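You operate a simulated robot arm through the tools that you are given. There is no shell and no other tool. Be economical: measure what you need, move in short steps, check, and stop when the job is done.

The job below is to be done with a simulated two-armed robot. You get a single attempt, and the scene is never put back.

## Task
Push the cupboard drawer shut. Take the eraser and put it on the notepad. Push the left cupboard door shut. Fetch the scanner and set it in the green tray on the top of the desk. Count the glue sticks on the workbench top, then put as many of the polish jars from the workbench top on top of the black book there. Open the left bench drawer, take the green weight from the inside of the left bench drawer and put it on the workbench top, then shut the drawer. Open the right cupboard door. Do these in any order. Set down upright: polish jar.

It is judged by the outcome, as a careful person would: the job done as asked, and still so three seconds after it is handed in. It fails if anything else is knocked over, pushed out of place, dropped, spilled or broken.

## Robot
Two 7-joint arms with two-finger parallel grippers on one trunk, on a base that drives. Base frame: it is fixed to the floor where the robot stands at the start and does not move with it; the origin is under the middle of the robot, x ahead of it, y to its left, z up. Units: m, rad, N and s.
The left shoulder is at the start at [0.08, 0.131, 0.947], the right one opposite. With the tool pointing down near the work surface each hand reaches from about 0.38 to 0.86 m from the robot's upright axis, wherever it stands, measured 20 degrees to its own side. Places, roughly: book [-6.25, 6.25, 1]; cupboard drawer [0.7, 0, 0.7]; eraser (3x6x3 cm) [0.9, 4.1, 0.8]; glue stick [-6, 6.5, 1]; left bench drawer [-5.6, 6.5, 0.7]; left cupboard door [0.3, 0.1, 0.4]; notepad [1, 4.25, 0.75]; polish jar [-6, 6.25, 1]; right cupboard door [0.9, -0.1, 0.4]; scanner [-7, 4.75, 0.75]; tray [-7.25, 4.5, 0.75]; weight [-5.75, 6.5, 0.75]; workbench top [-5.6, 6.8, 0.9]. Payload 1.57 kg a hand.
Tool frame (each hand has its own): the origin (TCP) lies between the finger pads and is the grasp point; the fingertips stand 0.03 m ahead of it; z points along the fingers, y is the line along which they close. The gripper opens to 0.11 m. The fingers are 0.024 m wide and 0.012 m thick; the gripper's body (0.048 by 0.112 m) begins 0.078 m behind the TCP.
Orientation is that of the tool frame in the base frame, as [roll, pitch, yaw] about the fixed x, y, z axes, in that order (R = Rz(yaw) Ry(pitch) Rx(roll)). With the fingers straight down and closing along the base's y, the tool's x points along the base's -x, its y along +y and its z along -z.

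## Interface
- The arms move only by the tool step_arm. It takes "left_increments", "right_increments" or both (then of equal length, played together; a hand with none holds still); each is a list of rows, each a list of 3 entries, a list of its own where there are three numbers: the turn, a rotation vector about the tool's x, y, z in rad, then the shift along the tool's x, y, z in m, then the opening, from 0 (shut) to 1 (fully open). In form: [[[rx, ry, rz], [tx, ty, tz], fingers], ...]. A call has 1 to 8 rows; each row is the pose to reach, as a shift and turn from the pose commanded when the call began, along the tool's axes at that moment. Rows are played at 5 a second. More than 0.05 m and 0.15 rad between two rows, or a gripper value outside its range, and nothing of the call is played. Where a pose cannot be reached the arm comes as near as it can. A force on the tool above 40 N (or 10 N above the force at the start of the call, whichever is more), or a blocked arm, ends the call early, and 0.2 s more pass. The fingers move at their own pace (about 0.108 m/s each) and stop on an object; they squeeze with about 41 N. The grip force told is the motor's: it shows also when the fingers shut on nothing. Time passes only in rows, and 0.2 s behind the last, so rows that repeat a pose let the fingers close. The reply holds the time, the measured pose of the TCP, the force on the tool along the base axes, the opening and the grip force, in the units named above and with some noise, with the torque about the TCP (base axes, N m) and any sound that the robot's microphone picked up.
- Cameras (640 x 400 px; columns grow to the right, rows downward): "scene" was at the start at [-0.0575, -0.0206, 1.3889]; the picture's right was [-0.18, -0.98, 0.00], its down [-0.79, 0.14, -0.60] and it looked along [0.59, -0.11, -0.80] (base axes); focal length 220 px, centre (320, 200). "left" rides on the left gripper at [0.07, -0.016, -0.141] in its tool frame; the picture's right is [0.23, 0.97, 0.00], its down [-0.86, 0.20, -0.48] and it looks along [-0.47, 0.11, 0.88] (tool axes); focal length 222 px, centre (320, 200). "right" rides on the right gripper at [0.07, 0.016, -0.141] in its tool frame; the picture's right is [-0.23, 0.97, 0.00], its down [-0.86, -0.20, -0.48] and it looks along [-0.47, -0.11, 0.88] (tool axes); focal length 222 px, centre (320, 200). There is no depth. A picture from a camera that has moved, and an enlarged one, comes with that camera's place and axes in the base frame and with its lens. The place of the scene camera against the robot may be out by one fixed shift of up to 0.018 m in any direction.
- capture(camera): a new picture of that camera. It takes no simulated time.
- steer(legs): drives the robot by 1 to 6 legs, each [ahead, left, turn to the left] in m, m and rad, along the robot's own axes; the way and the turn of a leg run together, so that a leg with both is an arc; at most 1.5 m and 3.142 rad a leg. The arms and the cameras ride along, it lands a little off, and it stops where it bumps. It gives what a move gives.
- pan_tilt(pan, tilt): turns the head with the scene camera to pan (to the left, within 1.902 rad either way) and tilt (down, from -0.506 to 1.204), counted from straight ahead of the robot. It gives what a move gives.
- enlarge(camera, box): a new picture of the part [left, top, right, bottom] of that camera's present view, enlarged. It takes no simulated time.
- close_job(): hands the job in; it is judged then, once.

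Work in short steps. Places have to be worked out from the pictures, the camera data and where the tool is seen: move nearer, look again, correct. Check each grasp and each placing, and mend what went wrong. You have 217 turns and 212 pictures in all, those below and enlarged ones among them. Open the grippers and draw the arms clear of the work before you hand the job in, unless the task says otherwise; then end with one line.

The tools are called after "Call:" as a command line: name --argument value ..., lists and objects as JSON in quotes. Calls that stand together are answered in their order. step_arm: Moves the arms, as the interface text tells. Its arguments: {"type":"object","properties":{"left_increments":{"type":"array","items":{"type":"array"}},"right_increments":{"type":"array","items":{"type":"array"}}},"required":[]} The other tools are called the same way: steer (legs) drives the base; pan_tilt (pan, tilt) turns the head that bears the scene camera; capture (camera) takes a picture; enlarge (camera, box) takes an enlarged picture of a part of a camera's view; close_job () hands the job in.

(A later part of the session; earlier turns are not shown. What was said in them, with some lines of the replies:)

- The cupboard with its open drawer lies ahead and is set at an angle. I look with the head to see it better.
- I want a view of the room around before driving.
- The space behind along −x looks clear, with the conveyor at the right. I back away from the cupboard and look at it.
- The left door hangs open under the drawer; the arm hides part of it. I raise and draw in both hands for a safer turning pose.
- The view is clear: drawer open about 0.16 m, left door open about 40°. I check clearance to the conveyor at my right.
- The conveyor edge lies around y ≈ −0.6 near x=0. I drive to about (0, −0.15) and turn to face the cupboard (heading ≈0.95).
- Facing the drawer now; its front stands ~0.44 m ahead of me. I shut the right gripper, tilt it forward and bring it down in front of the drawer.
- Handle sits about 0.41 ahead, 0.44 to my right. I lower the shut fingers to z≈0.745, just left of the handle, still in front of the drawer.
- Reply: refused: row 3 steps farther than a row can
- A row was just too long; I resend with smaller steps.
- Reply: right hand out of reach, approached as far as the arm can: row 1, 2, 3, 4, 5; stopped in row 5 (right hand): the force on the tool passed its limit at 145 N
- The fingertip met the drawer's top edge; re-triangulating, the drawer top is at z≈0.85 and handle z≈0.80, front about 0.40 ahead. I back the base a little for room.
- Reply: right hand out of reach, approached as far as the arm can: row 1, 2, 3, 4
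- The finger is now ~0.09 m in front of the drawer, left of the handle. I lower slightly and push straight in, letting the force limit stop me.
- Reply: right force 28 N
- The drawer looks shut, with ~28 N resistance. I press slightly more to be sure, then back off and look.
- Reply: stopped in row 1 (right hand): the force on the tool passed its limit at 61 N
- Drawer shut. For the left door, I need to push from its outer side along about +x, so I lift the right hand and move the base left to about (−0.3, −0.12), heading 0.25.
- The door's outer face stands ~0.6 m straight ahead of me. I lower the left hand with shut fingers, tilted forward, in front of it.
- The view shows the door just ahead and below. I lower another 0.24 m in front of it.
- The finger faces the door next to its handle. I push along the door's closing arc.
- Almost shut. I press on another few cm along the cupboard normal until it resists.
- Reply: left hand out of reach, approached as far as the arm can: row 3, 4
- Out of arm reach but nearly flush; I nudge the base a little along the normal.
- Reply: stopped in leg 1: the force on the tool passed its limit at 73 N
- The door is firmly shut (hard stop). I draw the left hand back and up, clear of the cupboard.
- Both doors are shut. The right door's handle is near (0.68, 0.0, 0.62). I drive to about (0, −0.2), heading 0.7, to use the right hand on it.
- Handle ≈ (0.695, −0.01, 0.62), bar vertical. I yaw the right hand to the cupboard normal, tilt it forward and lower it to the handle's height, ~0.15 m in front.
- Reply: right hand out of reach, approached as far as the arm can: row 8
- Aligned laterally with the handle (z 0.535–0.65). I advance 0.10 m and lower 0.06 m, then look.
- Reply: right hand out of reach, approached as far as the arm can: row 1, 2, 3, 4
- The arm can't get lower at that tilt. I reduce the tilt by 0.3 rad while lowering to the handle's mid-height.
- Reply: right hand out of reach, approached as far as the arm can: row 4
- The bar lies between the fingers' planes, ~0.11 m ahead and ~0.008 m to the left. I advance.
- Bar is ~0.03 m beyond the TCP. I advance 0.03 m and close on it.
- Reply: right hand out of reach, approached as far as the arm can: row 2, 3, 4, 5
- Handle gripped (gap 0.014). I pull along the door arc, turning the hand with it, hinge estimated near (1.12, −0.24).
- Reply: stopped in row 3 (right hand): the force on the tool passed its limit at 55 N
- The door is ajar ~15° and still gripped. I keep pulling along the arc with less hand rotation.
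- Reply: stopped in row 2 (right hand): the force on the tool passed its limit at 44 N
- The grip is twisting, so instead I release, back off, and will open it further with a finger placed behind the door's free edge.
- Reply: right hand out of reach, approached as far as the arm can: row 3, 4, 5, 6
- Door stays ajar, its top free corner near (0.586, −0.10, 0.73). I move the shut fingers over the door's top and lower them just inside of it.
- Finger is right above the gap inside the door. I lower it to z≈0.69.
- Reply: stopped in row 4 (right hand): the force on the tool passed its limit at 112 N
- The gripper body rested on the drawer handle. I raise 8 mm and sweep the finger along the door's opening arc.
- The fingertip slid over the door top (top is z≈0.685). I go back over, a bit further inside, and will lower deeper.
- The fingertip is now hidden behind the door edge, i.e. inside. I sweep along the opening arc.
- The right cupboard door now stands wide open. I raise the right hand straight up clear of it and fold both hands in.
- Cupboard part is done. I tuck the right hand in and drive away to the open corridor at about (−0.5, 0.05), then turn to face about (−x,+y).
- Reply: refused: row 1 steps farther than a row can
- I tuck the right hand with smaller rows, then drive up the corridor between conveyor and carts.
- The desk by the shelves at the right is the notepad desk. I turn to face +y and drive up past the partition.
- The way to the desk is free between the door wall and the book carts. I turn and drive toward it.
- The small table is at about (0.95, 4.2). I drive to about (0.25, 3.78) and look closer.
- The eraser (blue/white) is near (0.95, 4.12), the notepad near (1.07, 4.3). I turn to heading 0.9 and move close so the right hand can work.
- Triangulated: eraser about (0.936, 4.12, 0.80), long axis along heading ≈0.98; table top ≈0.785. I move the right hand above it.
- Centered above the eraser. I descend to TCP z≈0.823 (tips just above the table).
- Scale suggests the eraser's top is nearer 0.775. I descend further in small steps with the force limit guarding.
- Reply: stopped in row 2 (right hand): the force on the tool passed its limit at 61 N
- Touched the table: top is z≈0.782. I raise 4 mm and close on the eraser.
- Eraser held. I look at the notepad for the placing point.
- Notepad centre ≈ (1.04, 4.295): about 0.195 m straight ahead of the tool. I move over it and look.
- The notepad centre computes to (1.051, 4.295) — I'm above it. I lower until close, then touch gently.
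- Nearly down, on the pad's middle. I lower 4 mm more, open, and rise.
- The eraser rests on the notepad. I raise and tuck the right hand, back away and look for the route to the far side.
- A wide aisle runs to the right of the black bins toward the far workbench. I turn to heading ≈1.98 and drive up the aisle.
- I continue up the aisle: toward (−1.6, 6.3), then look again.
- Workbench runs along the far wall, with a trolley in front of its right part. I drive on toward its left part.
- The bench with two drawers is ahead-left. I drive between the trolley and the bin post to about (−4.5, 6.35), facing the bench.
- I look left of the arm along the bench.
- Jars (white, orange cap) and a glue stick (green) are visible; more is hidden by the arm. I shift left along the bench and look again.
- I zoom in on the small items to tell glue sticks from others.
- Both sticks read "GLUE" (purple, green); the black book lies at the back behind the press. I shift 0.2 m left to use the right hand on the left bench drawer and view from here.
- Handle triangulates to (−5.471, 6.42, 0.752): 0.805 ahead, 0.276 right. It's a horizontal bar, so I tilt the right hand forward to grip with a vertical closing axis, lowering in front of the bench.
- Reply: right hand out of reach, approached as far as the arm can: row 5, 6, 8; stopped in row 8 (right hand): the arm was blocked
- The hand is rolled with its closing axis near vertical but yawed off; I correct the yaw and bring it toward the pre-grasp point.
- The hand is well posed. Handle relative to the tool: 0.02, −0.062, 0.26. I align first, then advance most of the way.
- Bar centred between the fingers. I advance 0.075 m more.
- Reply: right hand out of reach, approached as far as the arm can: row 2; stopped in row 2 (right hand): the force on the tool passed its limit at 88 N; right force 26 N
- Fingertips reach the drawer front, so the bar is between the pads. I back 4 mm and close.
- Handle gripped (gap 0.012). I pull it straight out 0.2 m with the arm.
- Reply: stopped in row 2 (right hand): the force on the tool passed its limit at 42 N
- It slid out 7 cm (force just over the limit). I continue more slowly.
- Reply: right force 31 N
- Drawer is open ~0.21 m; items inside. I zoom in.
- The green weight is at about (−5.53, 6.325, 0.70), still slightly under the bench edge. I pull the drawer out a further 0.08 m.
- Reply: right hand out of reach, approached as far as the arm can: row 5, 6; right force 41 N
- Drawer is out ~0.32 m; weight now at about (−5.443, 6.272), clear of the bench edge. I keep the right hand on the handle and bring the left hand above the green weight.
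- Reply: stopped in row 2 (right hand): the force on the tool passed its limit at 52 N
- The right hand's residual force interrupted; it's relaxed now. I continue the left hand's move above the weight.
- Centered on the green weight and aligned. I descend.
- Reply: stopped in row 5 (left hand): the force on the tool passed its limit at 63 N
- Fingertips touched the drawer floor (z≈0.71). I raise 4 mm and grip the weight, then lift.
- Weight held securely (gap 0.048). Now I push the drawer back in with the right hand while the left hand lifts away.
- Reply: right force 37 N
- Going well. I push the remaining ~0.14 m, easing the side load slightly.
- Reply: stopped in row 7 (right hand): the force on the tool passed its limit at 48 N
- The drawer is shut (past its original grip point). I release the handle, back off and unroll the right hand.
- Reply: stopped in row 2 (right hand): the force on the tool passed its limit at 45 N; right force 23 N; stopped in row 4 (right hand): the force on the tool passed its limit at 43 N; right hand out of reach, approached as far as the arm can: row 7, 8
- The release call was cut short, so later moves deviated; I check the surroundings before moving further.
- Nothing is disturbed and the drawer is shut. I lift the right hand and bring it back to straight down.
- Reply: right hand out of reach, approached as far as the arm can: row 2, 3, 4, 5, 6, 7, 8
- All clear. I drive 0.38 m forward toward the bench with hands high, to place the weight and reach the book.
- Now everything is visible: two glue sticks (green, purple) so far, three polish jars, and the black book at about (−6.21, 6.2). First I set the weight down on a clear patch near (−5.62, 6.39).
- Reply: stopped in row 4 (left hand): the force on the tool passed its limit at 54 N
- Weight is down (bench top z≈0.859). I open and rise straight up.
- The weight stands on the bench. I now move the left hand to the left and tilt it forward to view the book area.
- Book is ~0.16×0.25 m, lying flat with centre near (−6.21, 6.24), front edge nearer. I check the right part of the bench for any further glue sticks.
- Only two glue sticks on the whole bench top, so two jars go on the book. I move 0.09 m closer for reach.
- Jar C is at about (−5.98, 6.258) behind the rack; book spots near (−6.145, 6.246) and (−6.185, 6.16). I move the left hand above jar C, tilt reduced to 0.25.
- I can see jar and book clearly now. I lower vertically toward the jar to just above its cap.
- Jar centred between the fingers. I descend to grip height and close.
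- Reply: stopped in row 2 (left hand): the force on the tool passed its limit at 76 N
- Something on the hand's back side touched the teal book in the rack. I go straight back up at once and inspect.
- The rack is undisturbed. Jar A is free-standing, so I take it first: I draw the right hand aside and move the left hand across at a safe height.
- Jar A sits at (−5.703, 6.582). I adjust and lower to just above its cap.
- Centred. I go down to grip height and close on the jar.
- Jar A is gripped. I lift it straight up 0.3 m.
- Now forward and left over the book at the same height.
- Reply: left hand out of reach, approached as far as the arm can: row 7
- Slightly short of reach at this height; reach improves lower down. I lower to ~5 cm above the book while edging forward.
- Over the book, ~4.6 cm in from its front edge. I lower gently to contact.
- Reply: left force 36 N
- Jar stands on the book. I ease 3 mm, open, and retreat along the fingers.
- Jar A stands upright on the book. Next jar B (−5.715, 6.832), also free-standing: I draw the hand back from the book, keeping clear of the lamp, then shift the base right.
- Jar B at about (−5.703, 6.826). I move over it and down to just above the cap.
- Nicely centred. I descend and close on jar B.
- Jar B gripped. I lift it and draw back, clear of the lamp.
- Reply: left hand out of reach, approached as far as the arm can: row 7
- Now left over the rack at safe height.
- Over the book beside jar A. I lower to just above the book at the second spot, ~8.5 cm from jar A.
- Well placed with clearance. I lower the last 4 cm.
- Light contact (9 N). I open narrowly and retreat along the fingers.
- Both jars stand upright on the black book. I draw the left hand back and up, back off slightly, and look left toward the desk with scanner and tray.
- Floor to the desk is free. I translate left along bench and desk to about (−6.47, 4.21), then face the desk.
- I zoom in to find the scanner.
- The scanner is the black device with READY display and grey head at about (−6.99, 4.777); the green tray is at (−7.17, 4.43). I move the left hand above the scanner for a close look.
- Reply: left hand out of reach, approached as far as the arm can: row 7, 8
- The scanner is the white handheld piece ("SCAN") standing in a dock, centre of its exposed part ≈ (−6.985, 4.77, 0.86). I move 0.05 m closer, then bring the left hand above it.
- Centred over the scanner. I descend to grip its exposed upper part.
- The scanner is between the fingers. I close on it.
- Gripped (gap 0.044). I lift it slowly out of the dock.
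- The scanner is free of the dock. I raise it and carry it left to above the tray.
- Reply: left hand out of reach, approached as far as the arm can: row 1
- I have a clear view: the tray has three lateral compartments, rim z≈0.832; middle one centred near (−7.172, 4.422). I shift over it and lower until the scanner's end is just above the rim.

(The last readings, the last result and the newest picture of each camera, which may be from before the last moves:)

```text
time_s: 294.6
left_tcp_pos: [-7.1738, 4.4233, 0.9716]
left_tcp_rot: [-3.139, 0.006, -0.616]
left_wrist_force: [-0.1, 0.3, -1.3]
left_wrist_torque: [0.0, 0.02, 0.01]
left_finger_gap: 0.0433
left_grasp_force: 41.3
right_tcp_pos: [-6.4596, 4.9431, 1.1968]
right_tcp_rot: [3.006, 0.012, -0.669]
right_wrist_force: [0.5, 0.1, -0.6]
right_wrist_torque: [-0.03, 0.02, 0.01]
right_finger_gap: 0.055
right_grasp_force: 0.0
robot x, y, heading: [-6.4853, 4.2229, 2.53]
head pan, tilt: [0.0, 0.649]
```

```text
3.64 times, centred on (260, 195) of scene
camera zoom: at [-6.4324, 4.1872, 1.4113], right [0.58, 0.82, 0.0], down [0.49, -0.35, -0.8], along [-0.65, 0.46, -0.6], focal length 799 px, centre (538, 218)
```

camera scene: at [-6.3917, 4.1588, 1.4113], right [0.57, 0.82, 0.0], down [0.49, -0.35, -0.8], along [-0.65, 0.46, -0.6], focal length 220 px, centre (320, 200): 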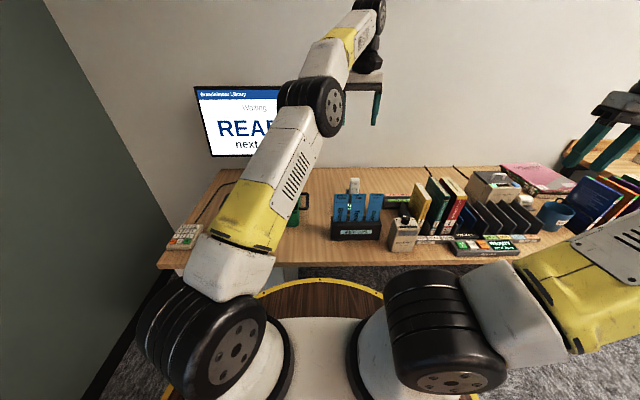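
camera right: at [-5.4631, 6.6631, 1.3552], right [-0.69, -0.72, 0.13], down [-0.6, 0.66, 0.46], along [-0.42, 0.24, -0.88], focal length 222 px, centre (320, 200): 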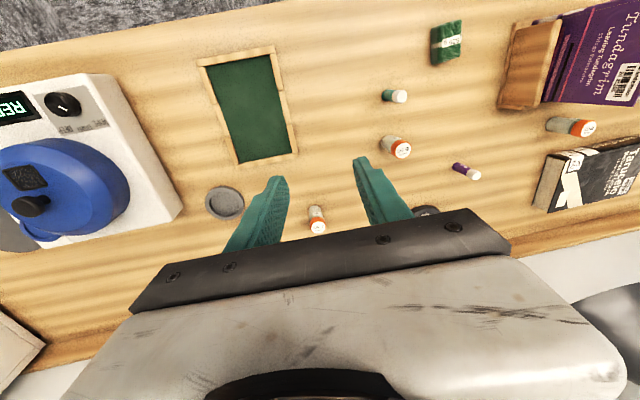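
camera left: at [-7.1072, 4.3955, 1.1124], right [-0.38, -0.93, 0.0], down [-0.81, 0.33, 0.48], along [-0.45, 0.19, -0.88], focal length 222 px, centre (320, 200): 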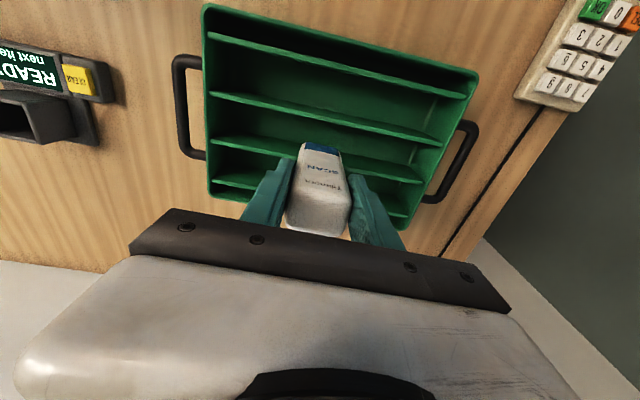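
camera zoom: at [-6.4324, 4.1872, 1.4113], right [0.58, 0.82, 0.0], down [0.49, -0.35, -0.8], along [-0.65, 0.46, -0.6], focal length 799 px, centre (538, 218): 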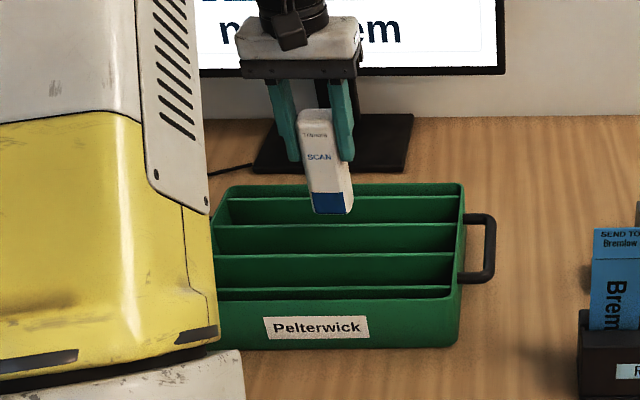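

Scanner end is just above the rim; I shift back ~9 mm to centre it in the middle slot and lower gently.

Call:
step_arm --left_increments '[[[0, 0, 0], [0.009, 0, 0.005], 0.0], [[0, 0, 0], [0.009, 0, 0.03], 0.0], [[0, 0, 0], [0.009, 0, 0.055], 0.0], [[0, 0, 0], [0.009, 0, 0.075], 0.0]]'

Call:
capture --camera "left"

Call:
enlarge --camera "scene" --box '[200, 140, 320, 250]'

```text
time_s: 295.6
left_tcp_pos: [-7.1644, 4.4179, 0.8966]
left_tcp_rot: [-3.139, 0.006, -0.616]
left_wrist_force: [-0.2, -0.1, -0.9]
left_wrist_torque: [-0.03, 0.0, -0.03]
left_finger_gap: 0.0437
left_grasp_force: 41.2
right_tcp_pos: [-6.4594, 4.9435, 1.1967]
right_tcp_rot: [3.007, 0.012, -0.668]
right_wrist_force: [0.7, 0.7, 0.1]
right_wrist_torque: [-0.02, -0.02, -0.02]
right_finger_gap: 0.0551
right_grasp_force: 0.0
robot x, y, heading: [-6.4862, 4.224, 2.527]
head pan, tilt: [0.0, 0.649]
```

```text
44 pictures are left
camera left: at [-7.0987, 4.391, 1.0365], right [-0.38, -0.93, 0.0], down [-0.81, 0.33, 0.48], along [-0.45, 0.18, -0.88], focal length 222 px, centre (320, 200)
```

left: 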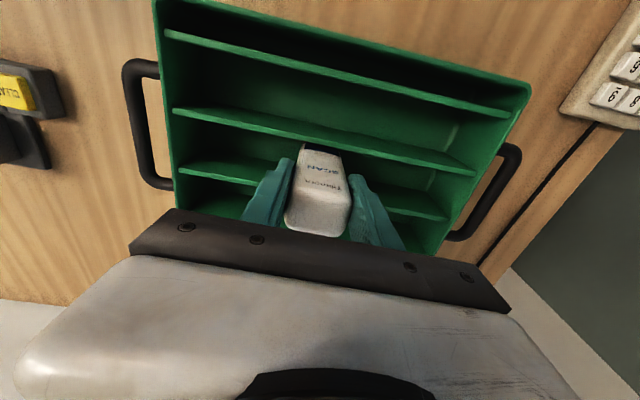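

```text
3.64 times, centred on (260, 195) of scene
camera zoom: at [-6.4324, 4.1872, 1.4113], right [0.58, 0.82, 0.0], down [0.49, -0.35, -0.8], along [-0.65, 0.46, -0.6], focal length 799 px, centre (538, 218)
```

zoom: 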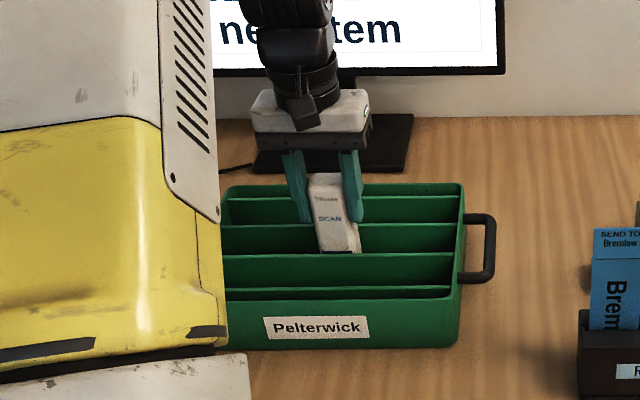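

It entered the middle slot. I lower in small steps until it touches the floor.

Call:
step_arm --left_increments '[[[0, 0, 0], [0, 0, 0.008], 0.0], [[0, 0, 0], [0, 0, 0.015], 0.0], [[0, 0, 0], [0, 0, 0.022], 0.0], [[0, 0, 0], [0, 0, 0.028], 0.0]]'

```text
time_s: 296.6
left_tcp_pos: [-7.165, 4.4184, 0.8658]
left_tcp_rot: [-3.139, 0.004, -0.615]
left_wrist_force: [0.3, 0.3, -0.7]
left_wrist_torque: [-0.04, 0.01, 0.0]
left_finger_gap: 0.0433
left_grasp_force: 40.9
right_tcp_pos: [-6.4605, 4.9431, 1.197]
right_tcp_rot: [3.006, 0.012, -0.668]
right_wrist_force: [0.2, -0.2, 0.9]
right_wrist_torque: [0.01, 0.01, -0.04]
right_finger_gap: 0.0549
right_grasp_force: 0.1
robot x, y, heading: [-6.4869, 4.2233, 2.53]
head pan, tilt: [0.0, 0.649]
```

No contact yet; I continue down in small steps (fingers are over the slot, not the dividers).

Call:
step_arm --left_increments '[[[0, 0, 0], [0, 0, 0.006], 0.0], [[0, 0, 0], [0, 0, 0.012], 0.0], [[0, 0, 0], [0, 0, 0.018], 0.0], [[0, 0, 0], [0, 0, 0.024], 0.0]]'

Call:
capture --camera "left"

```text
time_s: 297.4
left_tcp_pos: [-7.1675, 4.4195, 0.855]
left_tcp_rot: [-3.14, 0.013, -0.615]
left_wrist_force: [1.9, -0.5, 8.5]
left_wrist_torque: [-0.16, -0.16, 0.07]
left_finger_gap: 0.0436
left_grasp_force: 40.6
right_tcp_pos: [-6.4597, 4.9445, 1.1972]
right_tcp_rot: [3.01, 0.015, -0.669]
right_wrist_force: [-0.5, -0.2, 0.4]
right_wrist_torque: [0.0, 0.01, -0.03]
right_finger_gap: 0.055
right_grasp_force: 0.1
robot x, y, heading: [-6.4865, 4.227, 2.522]
head pan, tilt: [0.0, 0.649]
stopped in row 4 (left hand): the force on the tool passed its limit at 55 N (the readings are from after the stop); the commanded pose is now the measured one
```

```text
42 pictures are left
camera left: at [-7.1007, 4.3911, 0.9936], right [-0.38, -0.93, -0.01], down [-0.81, 0.33, 0.49], along [-0.45, 0.19, -0.87], focal length 222 px, centre (320, 200)
```

left: 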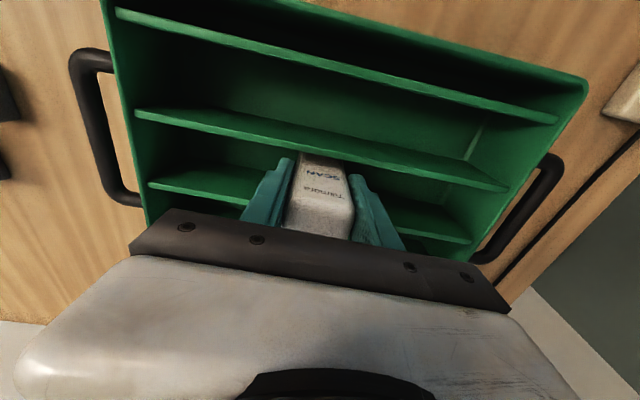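

Floor contact. I ease 2 mm, open a little, and rise.

Call:
step_arm --left_increments '[[[0, 0, 0], [0, 0, -0.002], 0.0], [[0, 0, 0], [0, 0, -0.002], 0.6], [[0, 0, 0], [0, 0, -0.002], 0.6], [[0, 0, 0], [0, 0, -0.03], 0.6], [[0, 0, 0], [0, 0, -0.07], 0.6], [[0, 0, 0], [0, 0, -0.11], 0.6], [[0, 0, 0], [0, 0, -0.155], 0.6], [[0, 0, 0], [0, 0, -0.2], 0.6]]'

Call:
capture --camera "left"

Call:
enlarge --camera "scene" --box '[200, 140, 320, 250]'

```text
time_s: 299.2
left_tcp_pos: [-7.1658, 4.4173, 1.0516]
left_tcp_rot: [-3.14, 0.01, -0.616]
left_wrist_force: [0.2, -0.3, -0.3]
left_wrist_torque: [-0.01, -0.07, 0.0]
left_finger_gap: 0.0659
left_grasp_force: 0.1
right_tcp_pos: [-6.4611, 4.9442, 1.1966]
right_tcp_rot: [3.009, 0.012, -0.668]
right_wrist_force: [-0.9, 0.5, -0.9]
right_wrist_torque: [-0.05, -0.04, 0.02]
right_finger_gap: 0.0549
right_grasp_force: 0.1
robot x, y, heading: [-6.4833, 4.2273, 2.531]
head pan, tilt: [0.0, 0.649]
```

```text
41 pictures are left
camera left: at [-7.0987, 4.3898, 1.1928], right [-0.38, -0.93, 0.0], down [-0.81, 0.33, 0.49], along [-0.45, 0.19, -0.87], focal length 222 px, centre (320, 200)
```

left: 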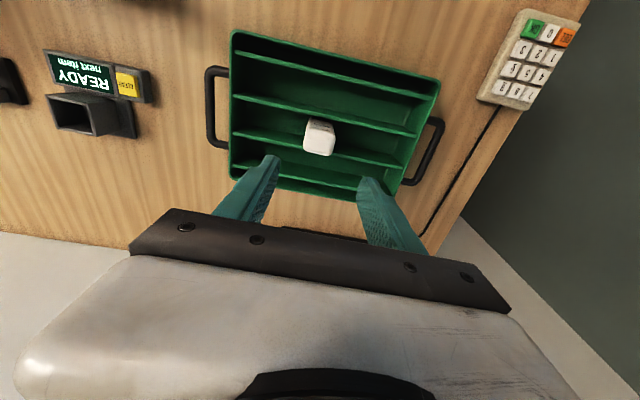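

```text
3.64 times, centred on (260, 195) of scene
camera zoom: at [-6.4327, 4.1873, 1.4113], right [0.58, 0.82, 0.0], down [0.49, -0.35, -0.8], along [-0.65, 0.46, -0.6], focal length 799 px, centre (538, 218)
```

zoom: 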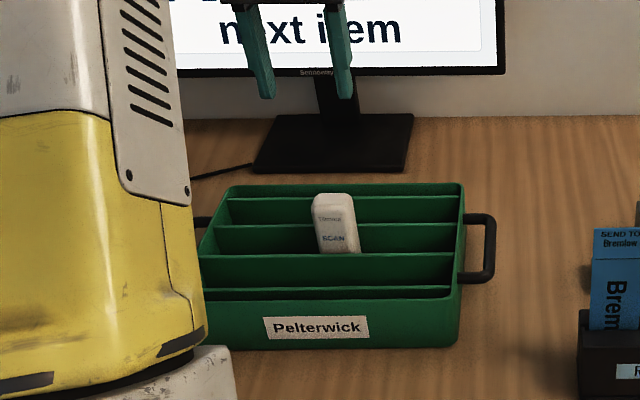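

The scanner stands in the tray. I withdraw the hand and back away, then take a last look at the bench.

Call:
step_arm --left_increments '[[[0, 0, 0], [0.02, 0, -0.04], 0.6], [[0, 0, 0], [0.05, 0, -0.075], 0.6], [[0, 0, 0], [0.09, 0, -0.1], 0.6], [[0, 0, 0], [0.13, 0, -0.12], 0.6], [[0, 0, 0], [0.17, 0, -0.14], 0.6]]'

Call:
steer --legs '[[-0.5, 0, 0]]'

Call:
pan_tilt --pan -0.75 --tilt 0.4

Call:
capture --camera "scene"

```text
time_s: 300.4
left_tcp_pos: [-7.0274, 4.3171, 1.1881]
left_tcp_rot: [-3.141, 0.011, -0.615]
left_wrist_force: [0.3, 0.2, 0.4]
left_wrist_torque: [-0.02, -0.06, -0.02]
left_finger_gap: 0.066
left_grasp_force: 0.2
right_tcp_pos: [-6.4605, 4.9437, 1.1971]
right_tcp_rot: [3.009, 0.012, -0.67]
right_wrist_force: [0.2, -0.6, -1.2]
right_wrist_torque: [-0.02, -0.05, 0.04]
right_finger_gap: 0.055
right_grasp_force: 0.0
robot x, y, heading: [-6.4836, 4.2242, 2.528]
head pan, tilt: [0.0, 0.649]
```

```text
time_s: 303.3
left_tcp_pos: [-6.622, 4.0317, 1.1882]
left_tcp_rot: [-3.139, 0.011, -0.614]
left_wrist_force: [0.1, 0.0, 0.1]
left_wrist_torque: [-0.02, -0.02, 0.0]
left_finger_gap: 0.0663
left_grasp_force: 0.1
right_tcp_pos: [-6.0574, 4.6588, 1.1965]
right_tcp_rot: [3.009, 0.013, -0.667]
right_wrist_force: [0.0, 0.0, -0.5]
right_wrist_torque: [-0.02, 0.0, 0.0]
right_finger_gap: 0.0552
right_grasp_force: 0.2
robot x, y, heading: [-6.0786, 3.9416, 2.531]
head pan, tilt: [0.0, 0.649]
```

```text
time_s: 304.4
left_tcp_pos: [-6.6236, 4.031, 1.1891]
left_tcp_rot: [-3.14, 0.011, -0.614]
left_wrist_force: [0.3, 0.0, 0.8]
left_wrist_torque: [0.04, -0.03, 0.01]
left_finger_gap: 0.0659
left_grasp_force: 0.0
right_tcp_pos: [-6.0563, 4.6594, 1.1957]
right_tcp_rot: [3.008, 0.013, -0.667]
right_wrist_force: [-0.5, 0.5, -0.6]
right_wrist_torque: [-0.01, 0.01, 0.02]
right_finger_gap: 0.055
right_grasp_force: 0.2
robot x, y, heading: [-6.0798, 3.94, 2.536]
head pan, tilt: [-0.75, 0.4]
```

```text
39 pictures are left
camera scene: at [-5.976, 3.944, 1.4337], right [0.98, 0.21, 0.0], down [0.08, -0.38, -0.92], along [-0.19, 0.9, -0.39], focal length 220 px, centre (320, 200)
```

scene: 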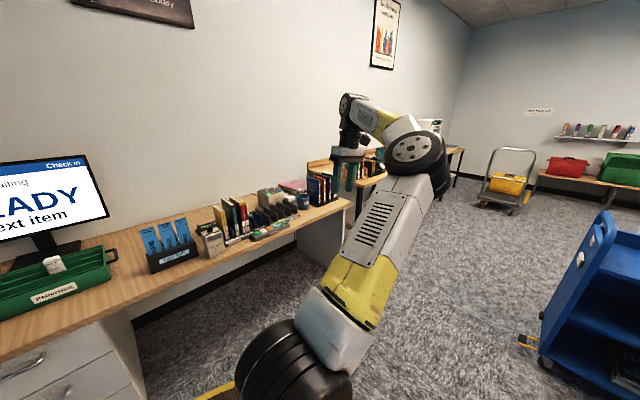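

The arm hides the bench; I turn toward it for one check of drawer, weight and jars.

Call:
steer --legs '[[0, 0, -1.0]]'

Call:
pan_tilt --pan -0.1 --tilt 0.3

Call:
enlarge --camera "scene" --box '[220, 120, 440, 260]'

```text
time_s: 307.4
left_tcp_pos: [-6.2979, 4.4468, 1.1881]
left_tcp_rot: [-3.14, 0.01, -1.612]
left_wrist_force: [-0.5, 0.2, 0.0]
left_wrist_torque: [0.02, 0.01, -0.01]
left_finger_gap: 0.0661
left_grasp_force: 0.0
right_tcp_pos: [-5.4636, 4.3101, 1.1968]
right_tcp_rot: [3.007, 0.012, -1.666]
right_wrist_force: [-0.2, 0.0, -0.5]
right_wrist_torque: [-0.03, -0.04, 0.01]
right_finger_gap: 0.0549
right_grasp_force: 0.1
robot x, y, heading: [-6.0766, 3.9409, 1.528]
head pan, tilt: [-0.75, 0.4]
```

```text
time_s: 308.4
left_tcp_pos: [-6.2977, 4.4457, 1.188]
left_tcp_rot: [-3.139, 0.012, -1.612]
left_wrist_force: [0.9, 0.0, -0.6]
left_wrist_torque: [-0.05, 0.01, 0.0]
left_finger_gap: 0.066
left_grasp_force: 0.2
right_tcp_pos: [-5.4627, 4.3093, 1.1961]
right_tcp_rot: [3.009, 0.011, -1.666]
right_wrist_force: [0.3, -1.3, 0.2]
right_wrist_torque: [0.03, 0.0, 0.0]
right_finger_gap: 0.055
right_grasp_force: 0.1
robot x, y, heading: [-6.0793, 3.9404, 1.537]
head pan, tilt: [-0.099, 0.3]
```

```text
2.86 times, centred on (330, 190) of scene
camera zoom: at [-6.0636, 3.8863, 1.443], right [0.99, -0.14, 0.0], down [-0.04, -0.29, -0.96], along [0.13, 0.95, -0.3], focal length 628 px, centre (291, 229)
```

zoom: 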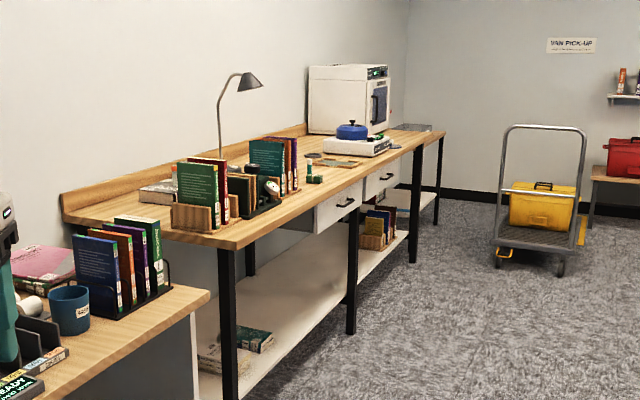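

Both bench drawers sit flush. The weight is on the bench top, and the hands are open and clear of the work. I hand the job in.

Call:
close_job

```text
The job is handed in.
```

All seven tasks are done and the job is handed in. I counted two glue sticks (green and purple), so I stood two polish jars upright on the black book.
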